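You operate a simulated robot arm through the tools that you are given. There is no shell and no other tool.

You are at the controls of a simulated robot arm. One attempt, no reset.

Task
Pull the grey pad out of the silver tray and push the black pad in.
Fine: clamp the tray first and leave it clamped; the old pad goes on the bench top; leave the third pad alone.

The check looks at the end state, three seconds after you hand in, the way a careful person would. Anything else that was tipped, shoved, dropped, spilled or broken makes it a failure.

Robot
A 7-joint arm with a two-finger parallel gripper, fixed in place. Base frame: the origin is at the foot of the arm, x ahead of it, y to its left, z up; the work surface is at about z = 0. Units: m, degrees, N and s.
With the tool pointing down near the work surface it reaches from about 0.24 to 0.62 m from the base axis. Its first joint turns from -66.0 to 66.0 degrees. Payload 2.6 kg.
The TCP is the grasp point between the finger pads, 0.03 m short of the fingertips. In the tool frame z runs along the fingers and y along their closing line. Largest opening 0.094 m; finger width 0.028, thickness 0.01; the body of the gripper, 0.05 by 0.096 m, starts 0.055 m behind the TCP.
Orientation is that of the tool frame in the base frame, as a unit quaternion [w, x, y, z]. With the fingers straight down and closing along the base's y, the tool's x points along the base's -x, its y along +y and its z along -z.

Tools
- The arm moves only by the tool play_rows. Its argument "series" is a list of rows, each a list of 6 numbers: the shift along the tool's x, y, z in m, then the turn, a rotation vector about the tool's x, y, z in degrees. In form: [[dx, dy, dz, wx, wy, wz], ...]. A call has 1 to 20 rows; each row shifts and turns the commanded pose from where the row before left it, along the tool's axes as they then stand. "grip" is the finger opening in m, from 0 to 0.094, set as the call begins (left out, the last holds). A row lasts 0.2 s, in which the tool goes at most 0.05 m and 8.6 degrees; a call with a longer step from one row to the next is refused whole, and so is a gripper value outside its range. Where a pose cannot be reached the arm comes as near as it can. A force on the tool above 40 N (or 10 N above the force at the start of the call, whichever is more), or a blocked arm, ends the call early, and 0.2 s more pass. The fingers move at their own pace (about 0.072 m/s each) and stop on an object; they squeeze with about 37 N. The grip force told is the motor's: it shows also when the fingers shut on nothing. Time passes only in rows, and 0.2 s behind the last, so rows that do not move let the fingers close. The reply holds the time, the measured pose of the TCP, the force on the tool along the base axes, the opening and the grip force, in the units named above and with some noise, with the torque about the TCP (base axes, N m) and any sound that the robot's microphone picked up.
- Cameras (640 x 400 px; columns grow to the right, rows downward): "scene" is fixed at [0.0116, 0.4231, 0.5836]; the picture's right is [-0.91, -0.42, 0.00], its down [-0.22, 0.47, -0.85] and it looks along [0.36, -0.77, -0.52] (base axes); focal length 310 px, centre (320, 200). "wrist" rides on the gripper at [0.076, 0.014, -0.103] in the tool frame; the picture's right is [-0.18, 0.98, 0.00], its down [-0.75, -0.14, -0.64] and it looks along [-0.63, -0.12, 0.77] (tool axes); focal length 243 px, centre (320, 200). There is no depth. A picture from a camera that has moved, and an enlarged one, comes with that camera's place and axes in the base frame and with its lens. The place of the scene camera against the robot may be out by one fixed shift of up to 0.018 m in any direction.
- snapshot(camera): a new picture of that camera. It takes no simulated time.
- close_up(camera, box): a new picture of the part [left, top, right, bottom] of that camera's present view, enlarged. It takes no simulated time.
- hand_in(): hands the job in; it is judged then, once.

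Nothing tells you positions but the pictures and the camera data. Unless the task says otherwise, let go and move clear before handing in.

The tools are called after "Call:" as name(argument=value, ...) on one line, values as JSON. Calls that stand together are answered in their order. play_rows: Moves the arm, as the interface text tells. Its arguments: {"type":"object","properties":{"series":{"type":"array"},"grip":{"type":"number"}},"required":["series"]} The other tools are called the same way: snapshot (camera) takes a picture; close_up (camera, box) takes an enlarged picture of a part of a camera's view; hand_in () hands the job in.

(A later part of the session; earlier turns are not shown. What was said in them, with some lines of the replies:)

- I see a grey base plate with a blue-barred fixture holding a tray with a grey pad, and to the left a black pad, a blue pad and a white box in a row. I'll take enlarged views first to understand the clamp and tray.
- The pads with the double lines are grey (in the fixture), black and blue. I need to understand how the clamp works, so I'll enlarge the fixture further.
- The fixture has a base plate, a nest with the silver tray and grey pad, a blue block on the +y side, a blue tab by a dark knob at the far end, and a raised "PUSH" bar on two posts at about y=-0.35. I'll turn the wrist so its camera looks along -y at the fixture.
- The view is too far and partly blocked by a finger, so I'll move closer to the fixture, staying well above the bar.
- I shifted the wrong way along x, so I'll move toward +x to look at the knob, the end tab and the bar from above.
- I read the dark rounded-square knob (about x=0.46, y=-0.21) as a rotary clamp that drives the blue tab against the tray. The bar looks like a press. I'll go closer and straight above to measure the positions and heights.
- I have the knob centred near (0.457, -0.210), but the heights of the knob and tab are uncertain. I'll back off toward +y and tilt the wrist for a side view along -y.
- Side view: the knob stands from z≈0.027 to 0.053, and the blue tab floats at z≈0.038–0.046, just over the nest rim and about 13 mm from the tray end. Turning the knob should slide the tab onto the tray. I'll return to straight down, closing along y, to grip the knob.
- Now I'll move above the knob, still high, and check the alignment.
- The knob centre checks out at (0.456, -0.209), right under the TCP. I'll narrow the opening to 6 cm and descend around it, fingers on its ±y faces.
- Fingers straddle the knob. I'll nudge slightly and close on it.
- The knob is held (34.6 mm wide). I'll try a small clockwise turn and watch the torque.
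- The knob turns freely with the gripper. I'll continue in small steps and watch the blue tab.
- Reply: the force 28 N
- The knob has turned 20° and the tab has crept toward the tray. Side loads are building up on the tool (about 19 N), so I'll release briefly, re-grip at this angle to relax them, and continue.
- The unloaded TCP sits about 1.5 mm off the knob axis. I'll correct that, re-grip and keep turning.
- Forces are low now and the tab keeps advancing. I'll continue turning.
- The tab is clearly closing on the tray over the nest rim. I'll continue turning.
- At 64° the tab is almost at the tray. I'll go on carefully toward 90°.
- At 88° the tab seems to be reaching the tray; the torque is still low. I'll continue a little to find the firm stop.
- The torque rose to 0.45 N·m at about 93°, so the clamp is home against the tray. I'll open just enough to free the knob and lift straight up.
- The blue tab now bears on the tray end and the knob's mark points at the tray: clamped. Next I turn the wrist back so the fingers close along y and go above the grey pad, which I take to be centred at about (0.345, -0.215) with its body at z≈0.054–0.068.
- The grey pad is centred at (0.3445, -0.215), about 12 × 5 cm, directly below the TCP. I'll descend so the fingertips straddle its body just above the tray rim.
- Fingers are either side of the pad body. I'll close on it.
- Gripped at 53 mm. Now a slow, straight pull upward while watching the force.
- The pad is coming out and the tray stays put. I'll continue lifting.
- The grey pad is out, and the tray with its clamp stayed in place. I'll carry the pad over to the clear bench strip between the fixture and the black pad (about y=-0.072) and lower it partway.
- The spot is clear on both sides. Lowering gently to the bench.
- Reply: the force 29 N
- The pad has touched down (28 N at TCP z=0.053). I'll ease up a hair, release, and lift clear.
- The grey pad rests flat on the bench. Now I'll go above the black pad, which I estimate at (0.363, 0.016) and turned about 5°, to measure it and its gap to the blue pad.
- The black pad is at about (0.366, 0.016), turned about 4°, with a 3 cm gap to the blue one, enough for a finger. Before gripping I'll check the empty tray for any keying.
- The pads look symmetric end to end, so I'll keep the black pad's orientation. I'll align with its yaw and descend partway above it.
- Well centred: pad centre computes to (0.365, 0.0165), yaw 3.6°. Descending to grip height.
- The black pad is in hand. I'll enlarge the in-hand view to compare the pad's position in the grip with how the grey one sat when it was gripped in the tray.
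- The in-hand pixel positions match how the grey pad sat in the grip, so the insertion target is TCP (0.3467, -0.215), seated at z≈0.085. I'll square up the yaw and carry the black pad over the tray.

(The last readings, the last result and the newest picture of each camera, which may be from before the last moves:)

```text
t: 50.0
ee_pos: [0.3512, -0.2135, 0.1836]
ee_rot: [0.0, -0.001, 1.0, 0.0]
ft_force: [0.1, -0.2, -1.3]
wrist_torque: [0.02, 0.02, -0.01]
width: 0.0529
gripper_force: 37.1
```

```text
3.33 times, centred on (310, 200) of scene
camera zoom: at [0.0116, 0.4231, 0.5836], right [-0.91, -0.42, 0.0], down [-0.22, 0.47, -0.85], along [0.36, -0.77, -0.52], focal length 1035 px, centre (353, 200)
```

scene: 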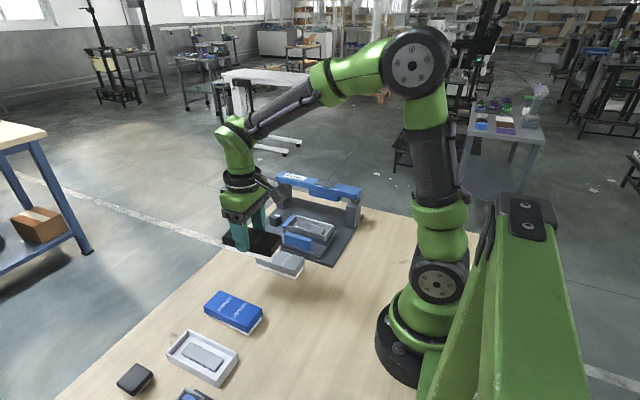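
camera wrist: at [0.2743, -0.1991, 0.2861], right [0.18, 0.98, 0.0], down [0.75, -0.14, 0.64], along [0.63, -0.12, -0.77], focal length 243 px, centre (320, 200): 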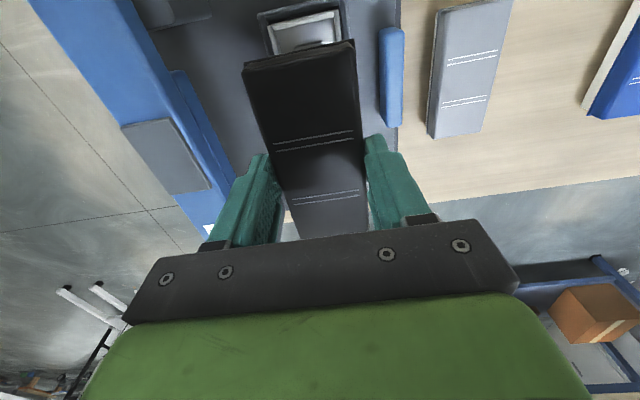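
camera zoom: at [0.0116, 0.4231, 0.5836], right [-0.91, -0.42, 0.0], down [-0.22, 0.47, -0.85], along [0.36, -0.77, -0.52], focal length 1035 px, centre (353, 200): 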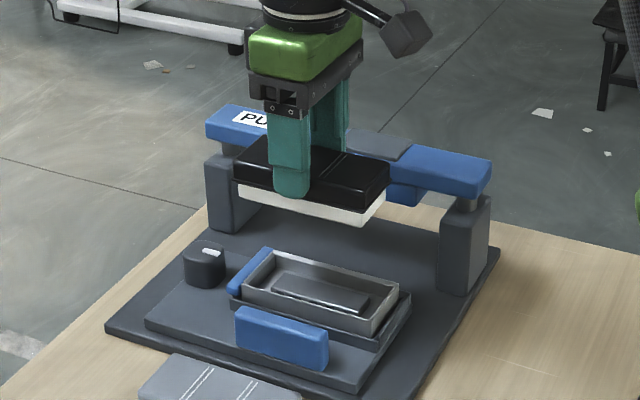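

Small correction (about -4 mm in x, -2 mm in y), then descend until the pad's base is just above the tray for a check.

Call:
play_rows(series=[[0.004, -0.0018, 0, 0, 0, 0], [0, 0, 0.02, 0, 0, 0], [0, 0, 0.02, 0, 0, 0], [0, 0, 0.02, 0, 0, 0], [0, 0, 0.008, 0, 0, 0], [0, 0, 0, 0, 0, 0], [0, 0, 0, 0, 0, 0]])

Call:
close_up(camera="scene", box=[280, 190, 345, 245])

Call:
close_up(camera="wrist", box=[220, 0, 400, 120])

```text
t: 51.6
ee_pos: [0.3441, -0.2157, 0.1144]
ee_rot: [0.0, 0.0, 1.0, 0.0]
ft_force: [0.4, 0.6, 0.0]
wrist_torque: [0.0, 0.0, 0.02]
width: 0.0532
gripper_force: 36.9
```

```text
7.27 times, centred on (312, 218) of scene
camera zoom: at [0.0116, 0.4231, 0.5836], right [-0.91, -0.42, 0.0], down [-0.22, 0.47, -0.85], along [0.36, -0.77, -0.52], focal length 2258 px, centre (374, 73)
```

zoom: 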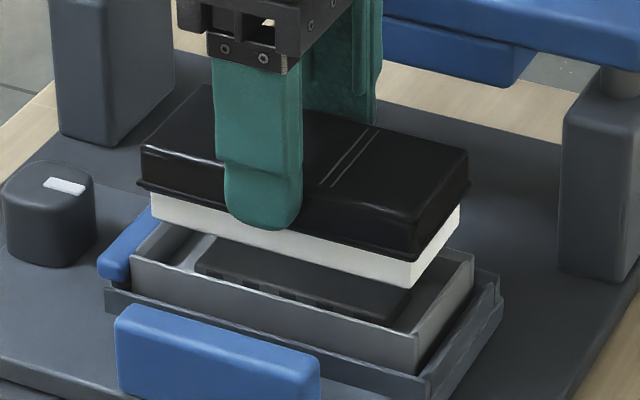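

```text
3.33 times, centred on (310, 60) of wrist
camera zoom: at [0.268, -0.2012, 0.2179], right [0.18, 0.98, 0.0], down [0.75, -0.14, 0.64], along [0.63, -0.12, -0.77], focal length 809 px, centre (353, 667)
```

zoom: 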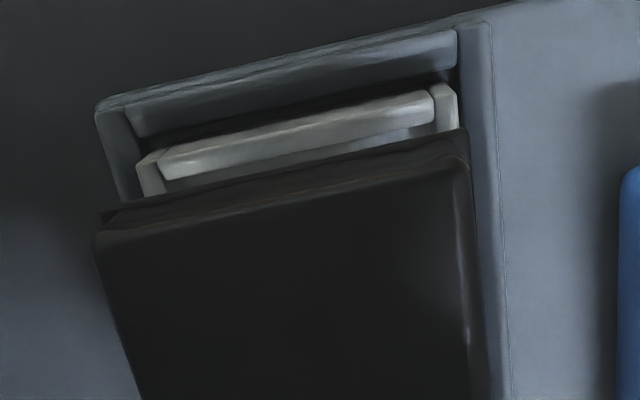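

Call:
play_rows(series=[[0, 0, 0, 0, 0, 0], [0, 0, 0, 0, 0, 0]])

Call:
play_rows(series=[[0, 0, 0, 0, 0, 0]])

Call:
close_up(camera="wrist", box=[220, 40, 440, 240])

```text
t: 52.2
ee_pos: [0.3439, -0.2159, 0.1149]
ee_rot: [0.0, 0.0, 1.0, 0.0]
ft_force: [-0.1, 0.1, -0.5]
wrist_torque: [-0.02, 0.0, 0.01]
width: 0.0528
gripper_force: 37.7
```

```text
t: 52.6
ee_pos: [0.3444, -0.2154, 0.1152]
ee_rot: [0.0, 0.0, 1.0, -0.001]
ft_force: [0.6, 1.7, -0.7]
wrist_torque: [0.01, -0.02, 0.0]
width: 0.0531
gripper_force: 37.2
```

```text
2.00 times, centred on (330, 140) of wrist
camera zoom: at [0.268, -0.2012, 0.218], right [0.18, 0.98, 0.0], down [0.75, -0.14, 0.64], along [0.63, -0.12, -0.77], focal length 485 px, centre (300, 320)
```

zoom: 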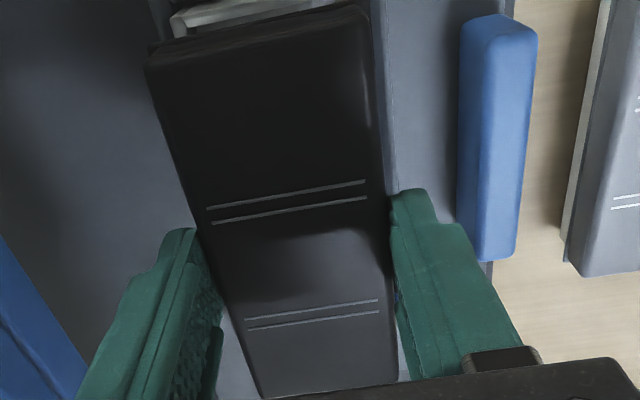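

Settled at x≈0.344. I'll check the base against the tray walls at higher zoom before inserting.

Call:
close_up(camera="scene", box=[282, 205, 312, 235])

Call:
close_up(camera="scene", box=[312, 210, 342, 240])

Call:
close_up(camera="wrist", box=[240, 0, 370, 50])

```text
13.33 times, centred on (297, 220) of scene
camera zoom: at [0.0116, 0.4231, 0.5836], right [-0.91, -0.42, 0.0], down [-0.22, 0.47, -0.85], along [0.36, -0.77, -0.52], focal length 4140 px, centre (627, -67)
```

zoom: 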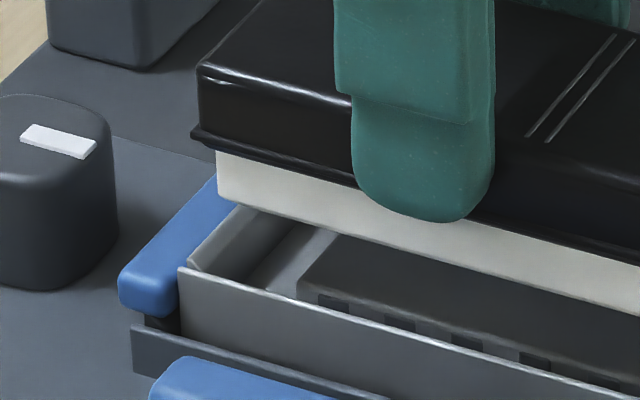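

```text
13.33 times, centred on (327, 225) of scene
camera zoom: at [0.0116, 0.4231, 0.5836], right [-0.91, -0.42, 0.0], down [-0.22, 0.47, -0.85], along [0.36, -0.77, -0.52], focal length 4140 px, centre (227, -133)
```

zoom: 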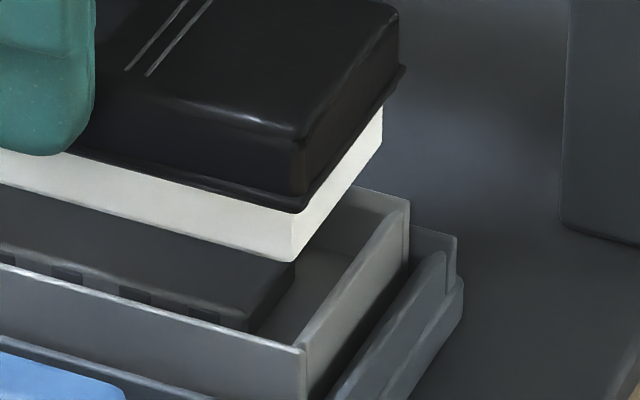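

```text
4.92 times, centred on (305, 25) of wrist
camera zoom: at [0.268, -0.2012, 0.218], right [0.18, 0.98, 0.0], down [0.75, -0.14, 0.64], along [0.63, -0.12, -0.77], focal length 1194 px, centre (394, 1062)
```

zoom: 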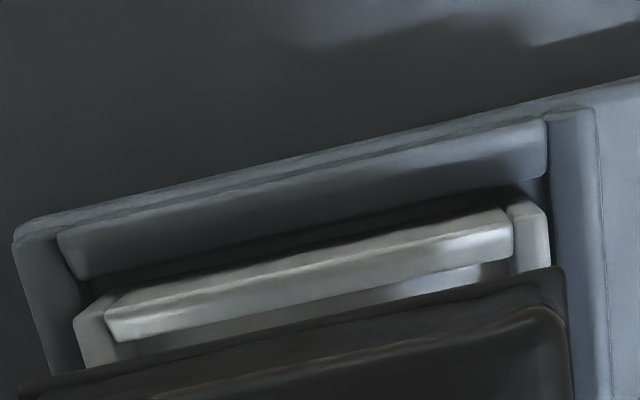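

The base is about 112 mm long and the tray interior about 116 mm, so there's roughly 2 mm clearance per side. I'll lower to just above the rim to judge alignment without height ambiguity.

Call:
play_rows(series=[[0, 0, 0.005, 0, 0, 0], [0, 0, 0.004, 0, 0, 0], [0, 0, 0, 0, 0, 0], [0, 0, 0, 0, 0, 0]])

Call:
close_up(camera="scene", box=[282, 205, 312, 235])

Call:
close_up(camera="scene", box=[312, 210, 342, 240])

Call:
close_up(camera="wrist", box=[240, 0, 370, 50])

```text
t: 53.6
ee_pos: [0.345, -0.2167, 0.1068]
ee_rot: [0.0, 0.0, 1.0, 0.0]
ft_force: [-0.3, -0.4, -0.8]
wrist_torque: [-0.02, -0.01, -0.04]
width: 0.0532
gripper_force: 36.8
```

```text
13.33 times, centred on (297, 220) of scene
camera zoom: at [0.0116, 0.4231, 0.5836], right [-0.91, -0.42, 0.0], down [-0.22, 0.47, -0.85], along [0.36, -0.77, -0.52], focal length 4140 px, centre (627, -67)
```

zoom: 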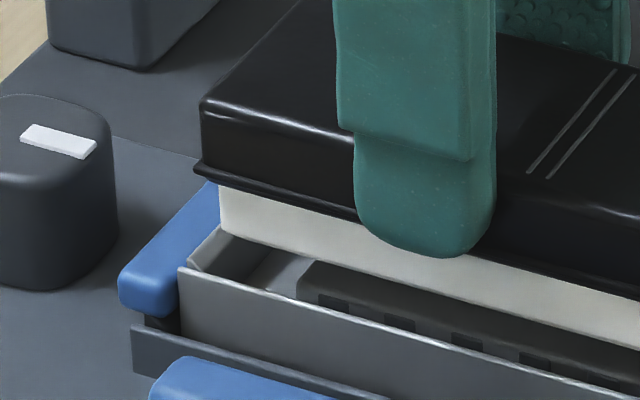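

```text
13.33 times, centred on (327, 225) of scene
camera zoom: at [0.0116, 0.4231, 0.5836], right [-0.91, -0.42, 0.0], down [-0.22, 0.47, -0.85], along [0.36, -0.77, -0.52], focal length 4140 px, centre (227, -133)
```

zoom: 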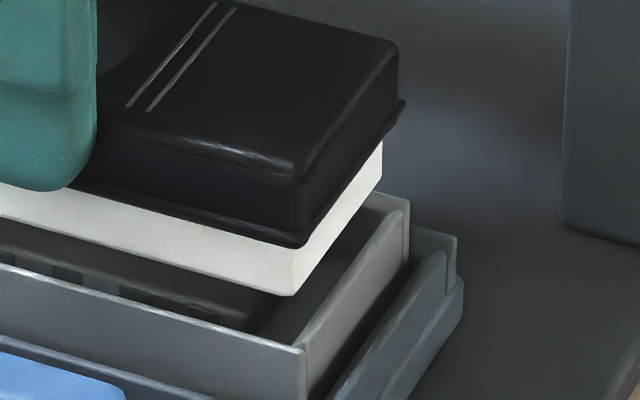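

```text
4.92 times, centred on (305, 25) of wrist
camera zoom: at [0.268, -0.2015, 0.2091], right [0.18, 0.98, 0.0], down [0.75, -0.14, 0.64], along [0.63, -0.12, -0.77], focal length 1194 px, centre (394, 1062)
```

zoom: 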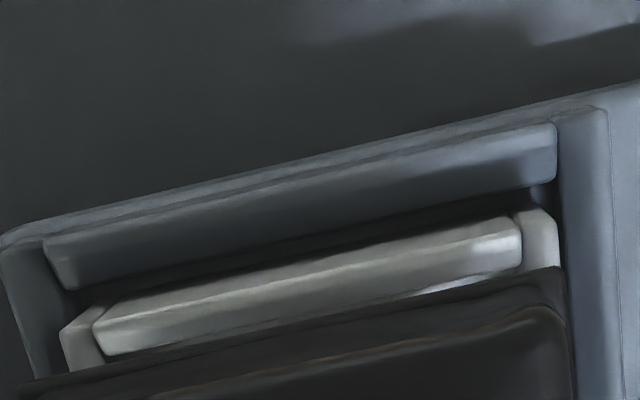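

By wrist view the black flange now sits at the same x (≈0.286) as the grey one did when seated, and y is on the tray centre (-0.215). I'll lower it in slowly and watch the forces.

Call:
play_rows(series=[[0, 0.0003, 0.003, 0, 0, 0], [0, 0, 0.003, 0, 0, 0], [0, 0, 0.002, 0, 0, 0], [0, 0, 0, 0, 0, 0], [0, 0, 0, 0, 0, 0]])

Call:
close_up(camera="scene", box=[282, 205, 312, 235])

Call:
close_up(camera="scene", box=[312, 210, 342, 240])

```text
t: 54.8
ee_pos: [0.343, -0.215, 0.0994]
ee_rot: [0.0, 0.0, 1.0, 0.0]
ft_force: [-0.3, -0.1, -1.1]
wrist_torque: [-0.02, 0.01, 0.0]
width: 0.0534
gripper_force: 36.9
```

```text
13.33 times, centred on (297, 220) of scene
camera zoom: at [0.0116, 0.4231, 0.5836], right [-0.91, -0.42, 0.0], down [-0.22, 0.47, -0.85], along [0.36, -0.77, -0.52], focal length 4140 px, centre (627, -67)
```

zoom: 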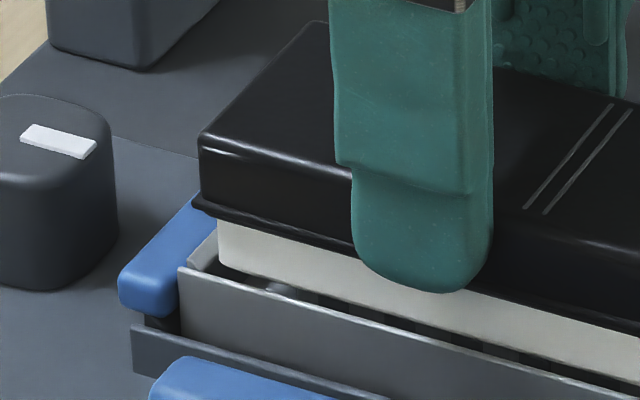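

```text
13.33 times, centred on (327, 225) of scene
camera zoom: at [0.0116, 0.4231, 0.5836], right [-0.91, -0.42, 0.0], down [-0.22, 0.47, -0.85], along [0.36, -0.77, -0.52], focal length 4140 px, centre (227, -133)
```

zoom: 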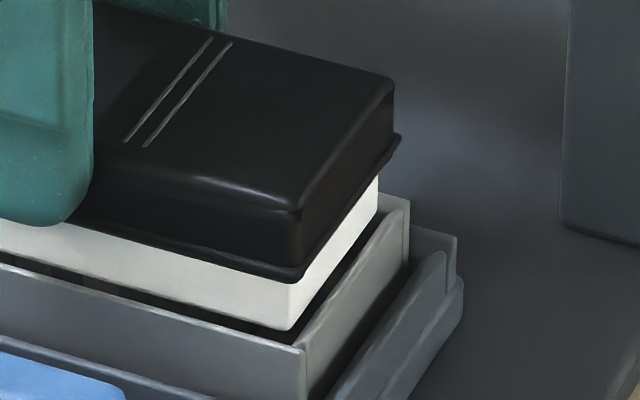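

The base is entering the tray with clearance on all sides and no contact force. Continuing down.

Call:
play_rows(series=[[0, 0, 0.002, 0, 0, 0], [0, 0, 0.002, 0, 0, 0], [0, 0, 0, 0, 0, 0], [0, 0, 0, 0, 0, 0]])

Call:
close_up(camera="scene", box=[282, 205, 312, 235])

Call:
close_up(camera="scene", box=[312, 210, 342, 240])

```text
t: 55.8
ee_pos: [0.3438, -0.2146, 0.0935]
ee_rot: [-0.001, 0.0, 1.0, 0.001]
ft_force: [-0.6, 0.0, -0.9]
wrist_torque: [-0.03, 0.02, -0.01]
width: 0.0533
gripper_force: 37.4
```

```text
13.33 times, centred on (297, 220) of scene
camera zoom: at [0.0116, 0.4231, 0.5836], right [-0.91, -0.42, 0.0], down [-0.22, 0.47, -0.85], along [0.36, -0.77, -0.52], focal length 4140 px, centre (627, -67)
```

zoom: 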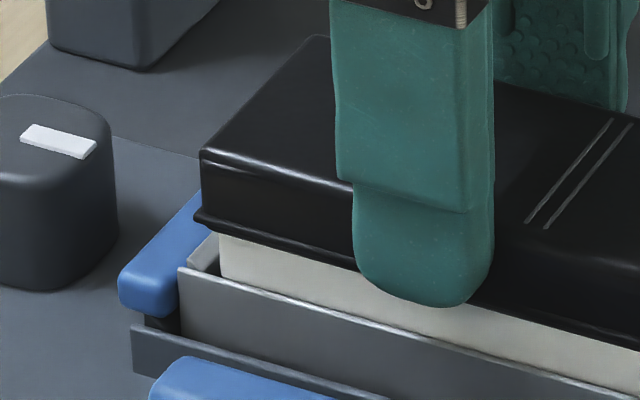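

```text
13.33 times, centred on (327, 225) of scene
camera zoom: at [0.0116, 0.4231, 0.5836], right [-0.91, -0.42, 0.0], down [-0.22, 0.47, -0.85], along [0.36, -0.77, -0.52], focal length 4140 px, centre (227, -133)
```

zoom: 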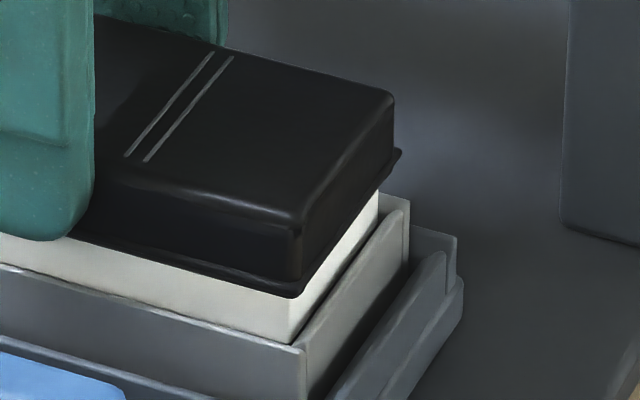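

The base is inside; the gap looks slightly larger at the +x end, so I'll shift +1.3 mm and continue down.

Call:
play_rows(series=[[-0.0013, 0, 0, 0, 0, 0], [0, 0, 0.002, 0, 0, 0], [0, 0, 0.001, 0, 0, 0], [0, 0, 0, 0, 0, 0]])

Call:
close_up(camera="scene", box=[282, 205, 312, 235])

Call:
close_up(camera="scene", box=[312, 210, 342, 240])

```text
t: 56.8
ee_pos: [0.346, -0.2139, 0.0915]
ee_rot: [-0.001, 0.0, 1.0, 0.0]
ft_force: [0.4, -0.8, -0.2]
wrist_torque: [0.04, 0.02, 0.02]
width: 0.0533
gripper_force: 36.7
```

```text
13.33 times, centred on (297, 220) of scene
camera zoom: at [0.0116, 0.4231, 0.5836], right [-0.91, -0.42, 0.0], down [-0.22, 0.47, -0.85], along [0.36, -0.77, -0.52], focal length 4140 px, centre (627, -67)
```

zoom: 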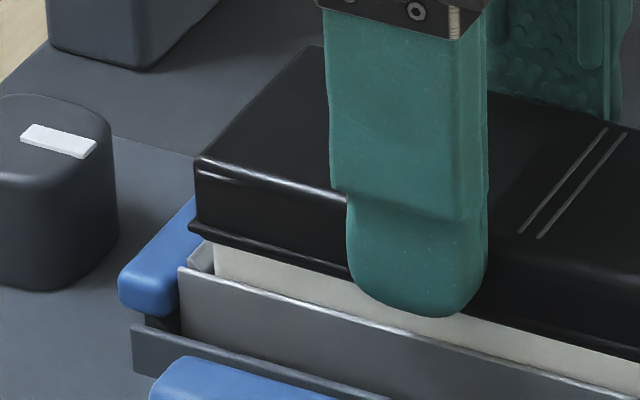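

```text
13.33 times, centred on (327, 225) of scene
camera zoom: at [0.0116, 0.4231, 0.5836], right [-0.91, -0.42, 0.0], down [-0.22, 0.47, -0.85], along [0.36, -0.77, -0.52], focal length 4140 px, centre (227, -133)
```

zoom: 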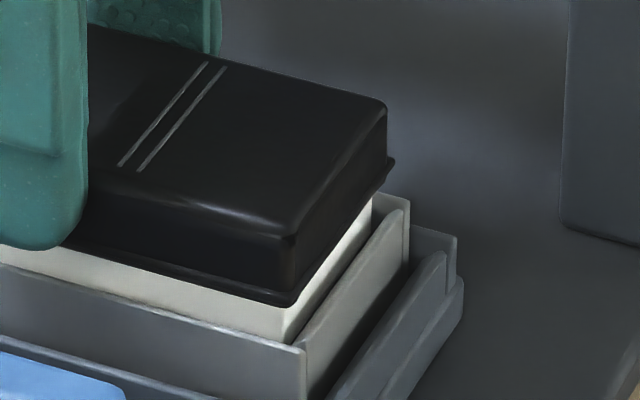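

Call:
play_rows(series=[[0, 0, 0.0015, 0, 0, 0], [0, 0, 0.0015, 0, 0, 0], [0, 0, 0, 0, 0, 0], [0, 0, 0, 0, 0, 0]])

Call:
close_up(camera="scene", box=[280, 205, 340, 245])

```text
t: 57.8
ee_pos: [0.3459, -0.2147, 0.0881]
ee_rot: [-0.001, -0.001, 1.0, 0.0]
ft_force: [0.1, 0.9, -0.3]
wrist_torque: [0.0, 0.0, 0.0]
width: 0.0533
gripper_force: 37.0
```

```text
10.00 times, centred on (310, 225) of scene
camera zoom: at [0.0116, 0.4231, 0.5836], right [-0.91, -0.42, 0.0], down [-0.22, 0.47, -0.85], along [0.36, -0.77, -0.52], focal length 3105 px, centre (420, -50)
```

zoom: 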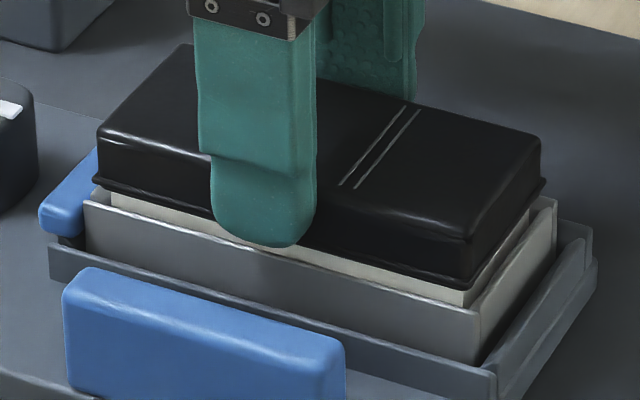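

The black pad now overlays the grey pad's former seated outline almost exactly, about 1 mm high. I'll press down gently to feel for the seat.

Call:
play_rows(series=[[0, 0, 0.001, 0, 0, 0], [0, 0, 0.001, 0, 0, 0], [0, 0, 0, 0, 0, 0], [0, 0, 0, 0, 0, 0]])

Call:
close_up(camera="scene", box=[280, 205, 340, 245])

```text
t: 58.8
ee_pos: [0.3462, -0.2155, 0.0878]
ee_rot: [0.0, 0.0, 1.0, -0.001]
ft_force: [-7.1, 1.6, 18.3]
wrist_torque: [0.2, 0.51, 0.17]
width: 0.0534
gripper_force: 37.0
```

```text
10.00 times, centred on (310, 225) of scene
camera zoom: at [0.0115, 0.4232, 0.5836], right [-0.91, -0.42, 0.0], down [-0.22, 0.47, -0.85], along [0.36, -0.77, -0.52], focal length 3105 px, centre (420, -50)
```

zoom: 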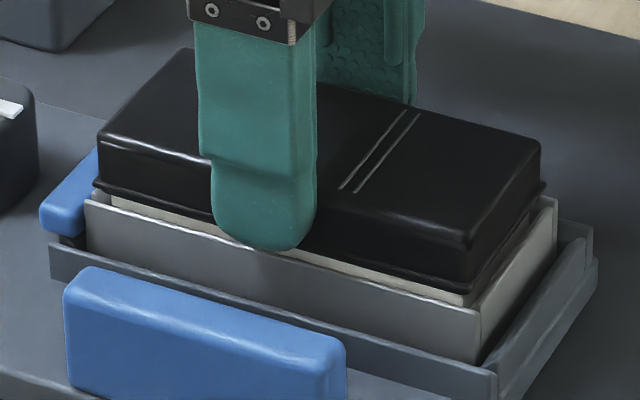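

Call:
close_up(camera="scene", box=[280, 200, 340, 245])

Call:
close_up(camera="scene", box=[312, 210, 342, 240])

Call:
close_up(camera="scene", box=[282, 205, 312, 235])

```text
8.89 times, centred on (310, 222) of scene
camera zoom: at [0.0115, 0.4232, 0.5836], right [-0.91, -0.42, 0.0], down [-0.22, 0.47, -0.85], along [0.36, -0.77, -0.52], focal length 2760 px, centre (409, 0)
```

zoom: 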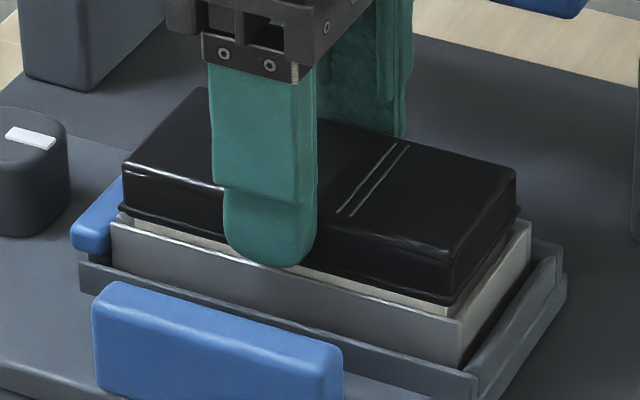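

```text
13.33 times, centred on (327, 225) of scene
camera zoom: at [0.0115, 0.4232, 0.5836], right [-0.91, -0.42, 0.0], down [-0.22, 0.47, -0.85], along [0.36, -0.77, -0.52], focal length 4140 px, centre (227, -133)
```

zoom: 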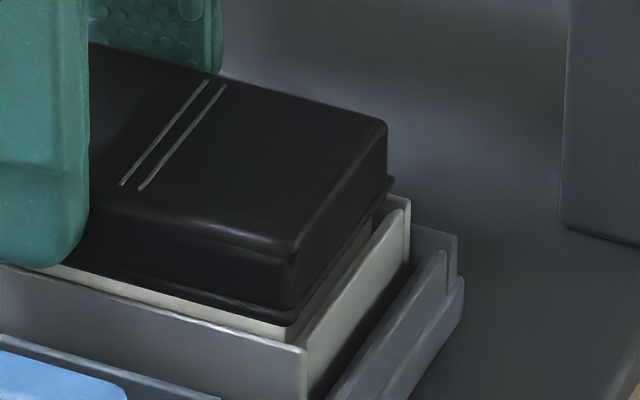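

```text
13.33 times, centred on (297, 220) of scene
camera zoom: at [0.0115, 0.4232, 0.5836], right [-0.91, -0.42, 0.0], down [-0.22, 0.47, -0.85], along [0.36, -0.77, -0.52], focal length 4140 px, centre (627, -67)
```

zoom: 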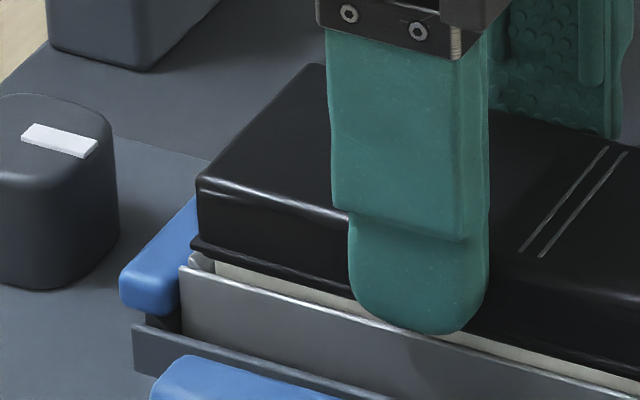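

It's at (or slightly below) the grey pad's old depth, with 18 N of resistance. I'll push a little more firmly to see whether it seats further or is bottomed out.

Call:
play_rows(series=[[0, 0, 0.0007, 0, 0, 0], [0, 0, 0, 0, 0, 0], [0, 0, 0, 0, 0, 0]])

Call:
close_up(camera="scene", box=[312, 210, 342, 240])

```text
t: 59.6
ee_pos: [0.3464, -0.2155, 0.0866]
ee_rot: [0.0, 0.001, 1.0, -0.001]
ft_force: [-11.0, 0.8, 28.2]
wrist_torque: [0.08, 0.23, 0.01]
width: 0.0531
gripper_force: 36.7
```

```text
13.33 times, centred on (327, 225) of scene
camera zoom: at [0.0115, 0.4232, 0.5835], right [-0.91, -0.42, 0.0], down [-0.22, 0.47, -0.85], along [0.36, -0.77, -0.52], focal length 4140 px, centre (227, -133)
```

zoom: 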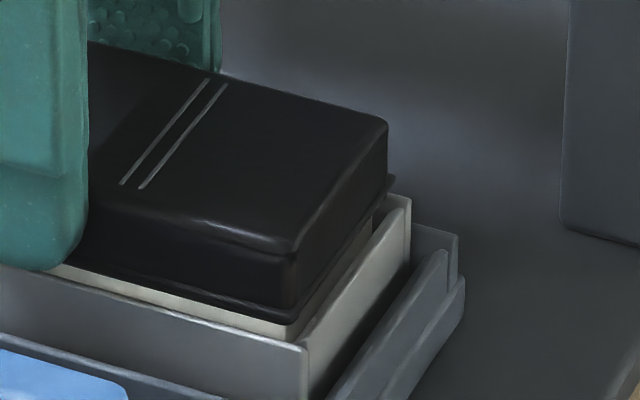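

The fingers are starting to slide on the pad (28 N), so that is as much as the side grip can push. I'll release, lift, and compare with the earlier picture of the seated grey pad from the same pose.

Call:
play_rows(series=[[0, 0, -0.001, 0, 0, 0], [0, 0, -0.0005, 0, 0, 0], [0, 0, 0, 0, 0, 0]])

Call:
play_rows(series=[[0, 0, 0, 0, 0, 0], [0, 0, 0, 0, 0, 0], [0, 0, -0.01, 0, 0, 0], [0, 0, -0.025, 0, 0, 0], [0, 0, -0.03, 0, 0, 0], [0, 0, -0.03, 0, 0, 0], [0, 0, 0, 0, 0, 0], [0, 0, 0, 0, 0, 0]], grip=0.066)

Call:
close_up(camera="wrist", box=[240, 0, 430, 220])

Call:
close_up(camera="scene", box=[280, 205, 340, 245])

```text
t: 60.4
ee_pos: [0.3464, -0.2137, 0.0862]
ee_rot: [0.0, -0.002, 1.0, 0.0]
ft_force: [5.2, -6.9, -11.7]
wrist_torque: [-0.28, -1.06, -0.25]
width: 0.053
gripper_force: 36.9
```

```text
t: 62.2
ee_pos: [0.3453, -0.2153, 0.1828]
ee_rot: [0.0, -0.001, 1.0, 0.0]
ft_force: [-0.5, -0.5, 0.6]
wrist_torque: [0.01, -0.02, 0.01]
width: 0.066
gripper_force: 0.0
```

```text
1.82 times, centred on (335, 110) of wrist
camera zoom: at [0.2701, -0.201, 0.2849], right [0.18, 0.98, 0.0], down [0.75, -0.14, 0.64], along [0.63, -0.12, -0.77], focal length 441 px, centre (293, 364)
```

zoom: 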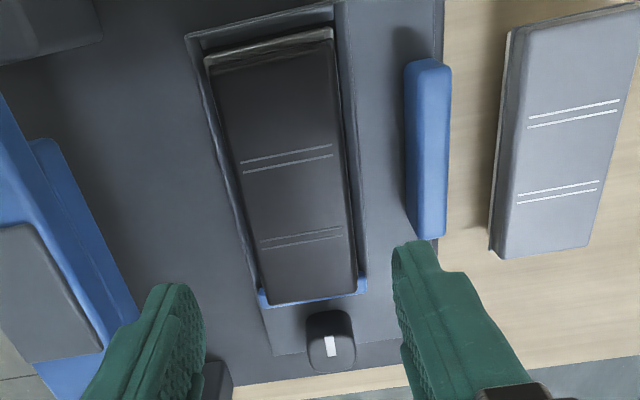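

```text
10.00 times, centred on (310, 225) of scene
camera zoom: at [0.0116, 0.4231, 0.5836], right [-0.91, -0.42, 0.0], down [-0.22, 0.47, -0.85], along [0.36, -0.77, -0.52], focal length 3105 px, centre (420, -50)
```

zoom: 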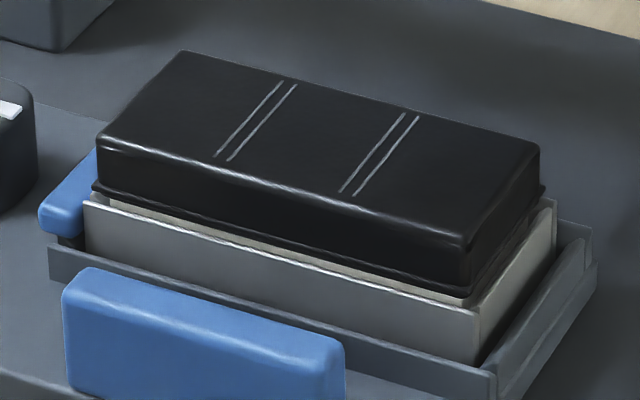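

The black pad sits slightly deeper (about 1 mm) than the grey one did, and it resisted a small upward pull (-12 N) before I released, so it's gripped by the tray. To be sure it's home, I'll close the fingers and press on its centre from above.

Call:
play_rows(series=[[0, 0, 0.02, 0, 0, 0], [0, 0, 0.025, 0, 0, 0], [0, 0, 0.02, 0, 0, 0], [0, 0, 0.008, 0, 0, 0], [0, 0, 0, 0, 0, 0], [0, 0, 0, 0, 0, 0]], grip=0.0)

Call:
close_up(camera="scene", box=[280, 195, 340, 245])

Call:
close_up(camera="wrist", box=[220, 40, 440, 240])

```text
t: 63.6
ee_pos: [0.3461, -0.2149, 0.109]
ee_rot: [0.001, 0.001, 1.0, -0.001]
ft_force: [0.0, -0.4, 1.3]
wrist_torque: [0.0, -0.01, 0.0]
width: 0.0003
gripper_force: 33.2
```

```text
8.00 times, centred on (310, 220) of scene
camera zoom: at [0.0116, 0.4231, 0.5836], right [-0.91, -0.42, 0.0], down [-0.22, 0.47, -0.85], along [0.36, -0.77, -0.52], focal length 2484 px, centre (400, 40)
```

zoom: 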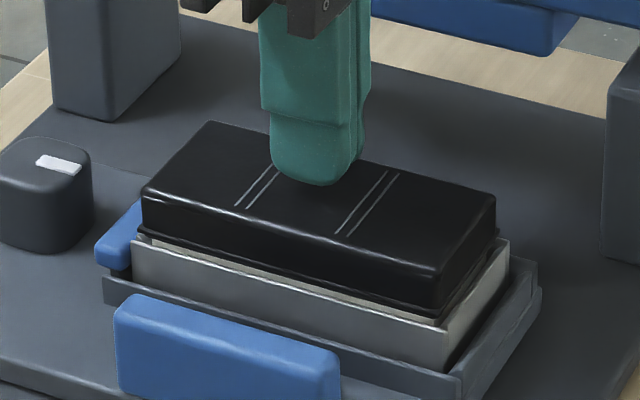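

```text
2.00 times, centred on (330, 140) of wrist
camera zoom: at [0.2693, -0.201, 0.2117], right [0.18, 0.98, 0.0], down [0.75, -0.14, 0.64], along [0.63, -0.12, -0.77], focal length 485 px, centre (300, 320)
```

zoom: 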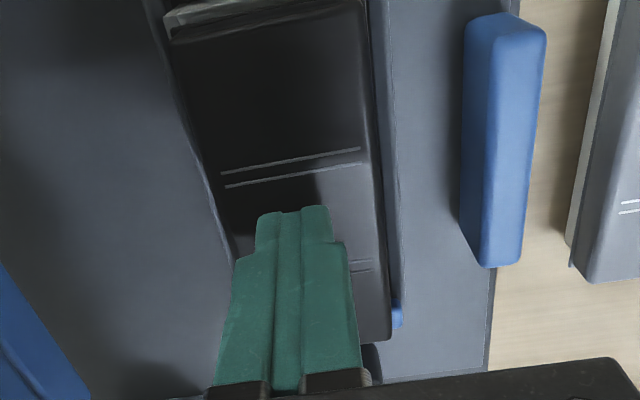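

Call:
play_rows(series=[[0, 0, 0.004, 0, 0, 0], [0, 0, 0.003, 0, 0, 0], [0, 0, 0.002, 0, 0, 0], [0, 0, 0.001, 0, 0, 0], [0, 0, 0, 0, 0, 0]])

Call:
play_rows(series=[[0, 0, 0.001, 0, 0, 0], [0, 0, 0.001, 0, 0, 0], [0, 0, 0.001, 0, 0, 0], [0, 0, 0, 0, 0, 0]])

```text
t: 64.7
ee_pos: [0.3471, -0.2162, 0.1013]
ee_rot: [0.002, 0.0, 1.0, -0.002]
ft_force: [-2.7, 1.4, 6.2]
wrist_torque: [0.05, 0.16, 0.03]
width: 0.0
gripper_force: 33.2
stopped in row 5: the force on the tool passed its limit at 42 N (the readings are from after the stop); the commanded pose is now the measured one
```

```text
t: 65.5
ee_pos: [0.3455, -0.2189, 0.1019]
ee_rot: [0.004, 0.002, 1.0, -0.004]
ft_force: [-2.4, 0.9, 5.7]
wrist_torque: [0.02, 0.2, 0.0]
width: 0.0
gripper_force: 32.7
stopped in row 3: the force on the tool passed its limit at 43 N (the readings are from after the stop); the commanded pose is now the measured one
```

The push stopped at 42 N with the tip at the same height each time, so the pad seems bottomed. Let me look.

Call:
close_up(camera="scene", box=[280, 205, 340, 245])

Call:
close_up(camera="scene", box=[312, 210, 342, 240])

Call:
close_up(camera="scene", box=[282, 205, 312, 235])

```text
10.00 times, centred on (310, 225) of scene
camera zoom: at [0.0116, 0.4231, 0.5836], right [-0.91, -0.42, 0.0], down [-0.22, 0.47, -0.85], along [0.36, -0.77, -0.52], focal length 3105 px, centre (420, -50)
```

zoom: 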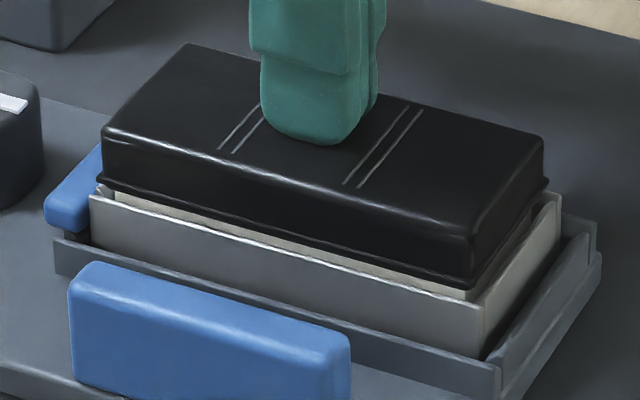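

```text
13.33 times, centred on (327, 225) of scene
camera zoom: at [0.0116, 0.4231, 0.5836], right [-0.91, -0.42, 0.0], down [-0.22, 0.47, -0.85], along [0.36, -0.77, -0.52], focal length 4140 px, centre (227, -133)
```

zoom: 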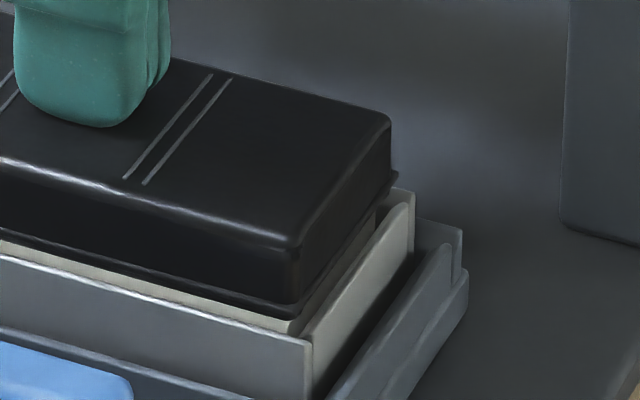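

```text
13.33 times, centred on (297, 220) of scene
camera zoom: at [0.0116, 0.4231, 0.5836], right [-0.91, -0.42, 0.0], down [-0.22, 0.47, -0.85], along [0.36, -0.77, -0.52], focal length 4140 px, centre (627, -67)
```

zoom: 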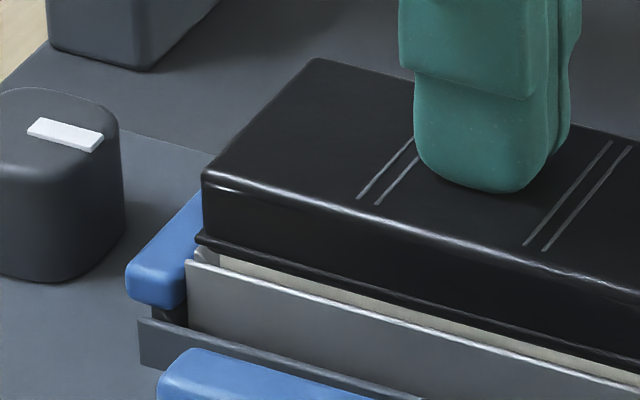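

No further movement under 42 N, so the pad is bottomed; the sliding carriage crept about 3 mm toward -y under the push, which is its normal travel. I'll lift clear and check everything.

Call:
play_rows(series=[[0, 0, -0.01, 0, 0, 0], [0, 0, -0.03, 0, 0, 0], [0, 0, -0.04, 0, 0, 0], [0, 0, -0.04, 0, 0, 0], [0, 0, -0.03, 0, 0, 0], [0, 0, 0, 0, 0, 0], [0, 0, 0, 0, 0, 0]])

Call:
close_up(camera="scene", box=[230, 150, 390, 280])

Call:
close_up(camera="scene", box=[280, 205, 340, 245])

Call:
snapshot(camera="wrist")

```text
t: 67.1
ee_pos: [0.345, -0.2171, 0.2517]
ee_rot: [0.004, 0.001, 1.0, -0.003]
ft_force: [0.2, 0.0, -1.1]
wrist_torque: [-0.01, -0.01, -0.01]
width: 0.0002
gripper_force: 32.6
```

```text
3.08 times, centred on (310, 215) of scene
camera zoom: at [0.0116, 0.4231, 0.5836], right [-0.91, -0.42, 0.0], down [-0.22, 0.47, -0.85], along [0.36, -0.77, -0.52], focal length 955 px, centre (351, 154)
```

zoom: 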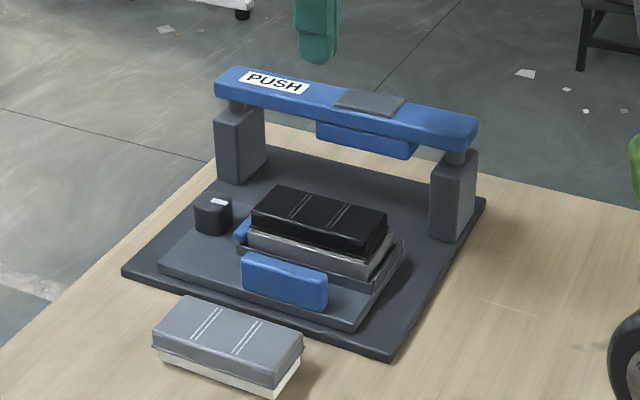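

```text
10.00 times, centred on (310, 225) of scene
camera zoom: at [0.0116, 0.4231, 0.5836], right [-0.91, -0.42, 0.0], down [-0.22, 0.47, -0.85], along [0.36, -0.77, -0.52], focal length 3105 px, centre (420, -50)
```

zoom: 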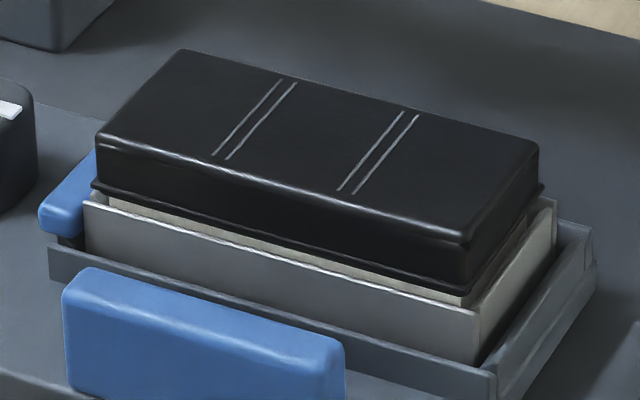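

```text
taken
camera wrist: at [0.2678, -0.2028, 0.3538], right [0.19, 0.98, -0.01], down [0.75, -0.14, 0.65], along [0.64, -0.13, -0.76], focal length 243 px, centre (320, 200)
```

wrist: 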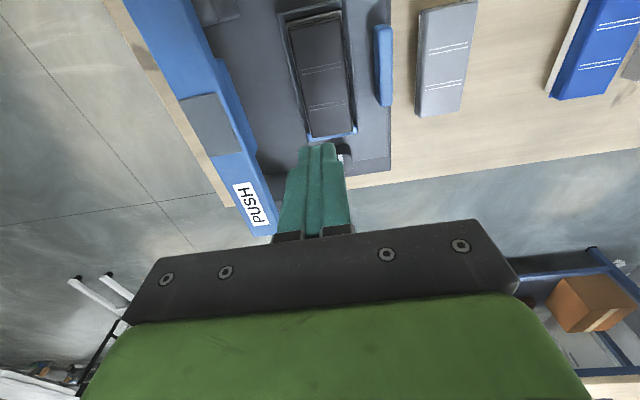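

The carriage sprang back to its place, and the pad sits level. To verify the depth, I'll repeat the earlier tilted side view, same pose as when the grey pad was seated, and compare.

Call:
play_rows(series=[[-0.02, 0.03, 0, 0, 0, 0], [-0.02, 0.03, 0, 0, 0, 0], [-0.02, 0.03, 0, 0, 0, 0], [-0.019, 0.031, 0, 0, 0, 0], [0, 0, 0, 0, 0, 8.2], [0, 0, 0, 0, 0, 8.2], [0, 0, 0, 0, 0, 8.2], [0, 0, 0, 0, 0, 8.2], [0, 0, 0, 0, 0, 8.2], [0, 0, 0, 0, 0, 8.2], [0, 0, 0, 0, 0, 8.2], [0, 0, 0, 0, 0, 8.2], [0, 0, 0, 0, 0, 8.2], [0, 0, 0, 0, 0, 8.2], [0, 0, 0, 0, 0, 8.0]], grip=0.094)

Call:
play_rows(series=[[0, 0, 0, 0, -8, 0], [0, 0, 0, 0, -8, 0], [0, 0, 0, 0, -8, 0], [0, 0, 0, 0, -8, 0], [0, 0, 0, 0, -8, 0], [0.0237, 0, 0.0283, 0, 0, 0], [0.0237, 0, 0.0283, 0, 0, 0], [0.0237, 0, 0.0283, 0, 0, 0], [0, 0, 0, 0, 0, 0], [0, 0, 0, 0, 0, 0]])

Call:
snapshot(camera="wrist")

Call:
close_up(camera="wrist", box=[160, 60, 320, 175])

Call:
close_up(camera="wrist", box=[280, 80, 400, 155])

```text
t: 70.3
ee_pos: [0.4256, -0.0962, 0.2524]
ee_rot: [0.004, 0.71, 0.704, 0.0]
ft_force: [0.2, 0.9, 0.2]
wrist_torque: [0.03, -0.03, 0.02]
width: 0.0938
gripper_force: 0.1
```

```text
t: 72.5
ee_pos: [0.4255, -0.0989, 0.1392]
ee_rot: [0.245, 0.666, 0.661, -0.243]
ft_force: [0.0, 1.2, -0.6]
wrist_torque: [0.01, -0.01, -0.01]
width: 0.094
gripper_force: 0.0
```

```text
taken
camera wrist: at [0.4404, 0.0248, 0.1679], right [0.98, -0.14, 0.13], down [-0.15, -0.16, 0.98], along [-0.12, -0.98, -0.18], focal length 243 px, centre (320, 200)
```

wrist: 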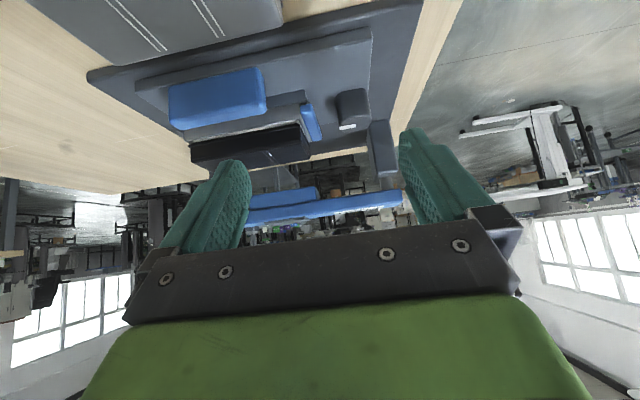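

```text
3.48 times, centred on (240, 118) of wrist
camera zoom: at [0.4404, 0.0248, 0.1679], right [0.98, -0.14, 0.13], down [-0.15, -0.16, 0.98], along [-0.12, -0.98, -0.18], focal length 844 px, centre (598, 487)
```

zoom: 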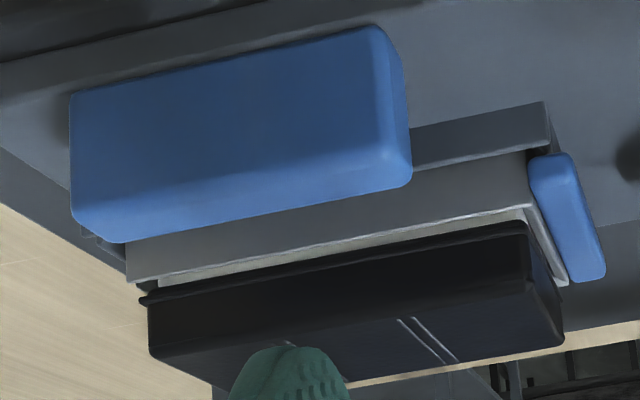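

```text
5.33 times, centred on (340, 118) of wrist
camera zoom: at [0.4404, 0.0248, 0.1679], right [0.98, -0.14, 0.13], down [-0.15, -0.16, 0.98], along [-0.12, -0.98, -0.18], focal length 1294 px, centre (213, 640)
```

zoom: 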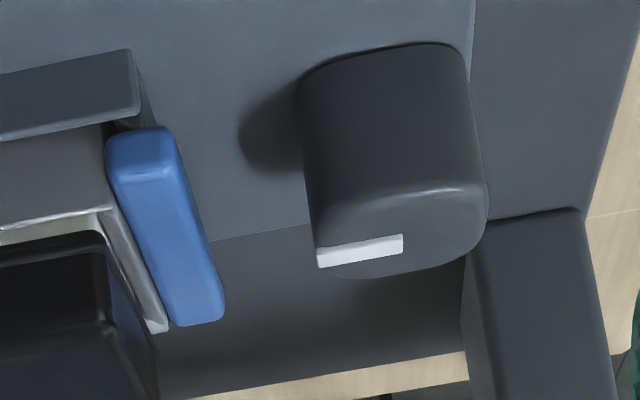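

The side view confirms it: the black pad sits level and about 1 mm deeper than the grey one did, and the clamp tab still bears on the tray end. I'll raise the arm clear and take a last look.

Call:
play_rows(series=[[-0.025, 0, -0.03, 0, 0, 0], [-0.025, 0, -0.03, 0, 0, 0], [-0.025, 0, -0.03, 0, 0, 0], [-0.02, 0, -0.024, 0, 0, 0], [0, 0, 0, 0, 8, 0], [0, 0, 0, 0, 8, 0], [0, 0, 0, 0, 8, 0], [0, 0, 0, 0, 8, 0], [0, 0, 0, 0, 8, 0], [0, 0, 0, 0, 0, 0], [0, 0, 0, 0, 0, 0]])

Call:
snapshot(camera="scene")

Call:
close_up(camera="scene", box=[100, 170, 390, 400])

Call:
close_up(camera="scene", box=[280, 205, 340, 245])

Call:
snapshot(camera="wrist")

```text
t: 74.9
ee_pos: [0.4243, -0.0945, 0.2889]
ee_rot: [0.004, 0.708, 0.706, 0.0]
ft_force: [-0.6, -0.7, -0.4]
wrist_torque: [0.0, 0.03, -0.04]
width: 0.094
gripper_force: 0.1
```

```text
taken
```

scene: 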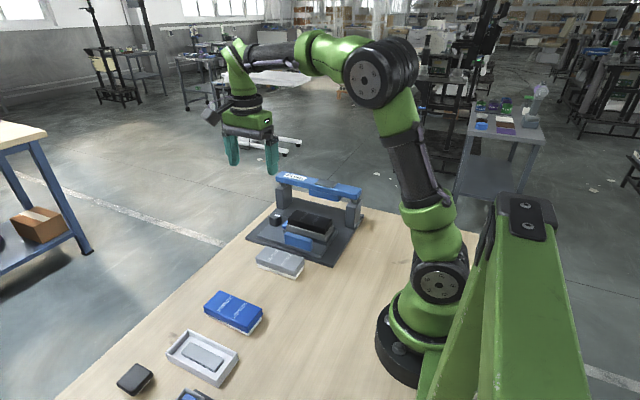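

```text
1.74 times, centred on (245, 285) of scene
camera zoom: at [0.0116, 0.4231, 0.5836], right [-0.91, -0.42, 0.0], down [-0.22, 0.47, -0.85], along [0.36, -0.77, -0.52], focal length 540 px, centre (450, 52)
```

zoom: 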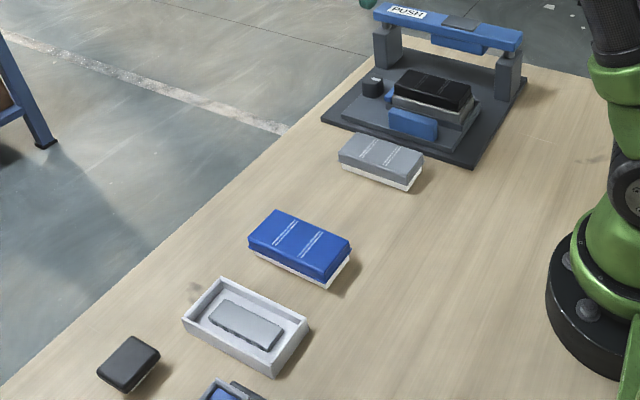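

```text
10.00 times, centred on (310, 225) of scene
camera zoom: at [0.0116, 0.4231, 0.5836], right [-0.91, -0.42, 0.0], down [-0.22, 0.47, -0.85], along [0.36, -0.77, -0.52], focal length 3105 px, centre (420, -50)
```

zoom: 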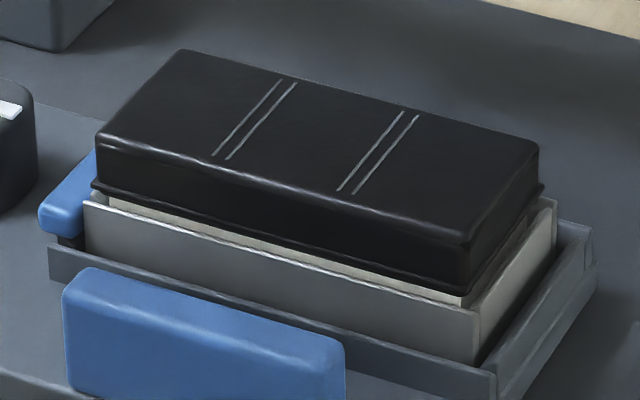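

```text
taken
camera wrist: at [0.4383, -0.0188, 0.3914], right [0.98, -0.19, 0.01], down [-0.15, -0.75, 0.65], along [-0.11, -0.64, -0.76], focal length 243 px, centre (320, 200)
```

wrist: 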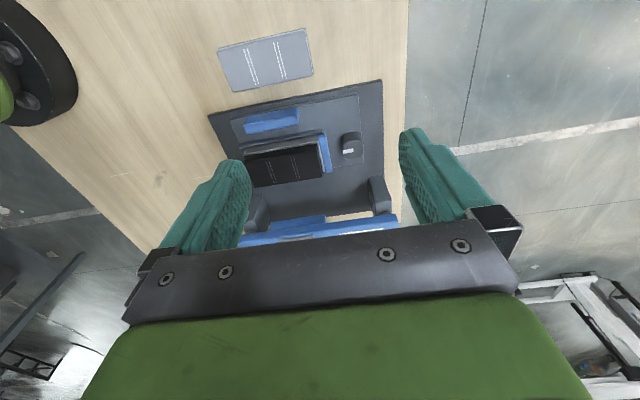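

The scene shows the black pad level in the clamped silver tray. The grey pad lies flat on the bench, the blue pad and the other items look untouched, and the arm is clear, so I'm handing in.

Call:
hand_in()

```text
The job is handed in.
```

The job is handed in: the black pad is in the silver tray and the tray is clamped. The check's result has not come back to me.

- **Clamp:** I turned the dark knob about 90° clockwise until the blue tab bore on the tray end. In my last close look it was still bearing.
- **Grey pad:** it came straight out without moving the tray. It lies flat on the bench top between the fixture and where the black pad was.
- **Black pad:** it sits level, about 1 mm deeper than the grey pad did, and slightly toward the knob end (about 1 mm). It held against a 12 N upward pull and did not move when I pressed on its centre with 42 N. A few millimetres of its white base still show above the rim, as they did with the grey pad. I heard no click, so I judged the seating by depth and feel.
- **Everything else:** I did not touch the blue pad or use the "PUSH" bar. The sliding carriage crept about 3 mm while I pressed and then sprang back.
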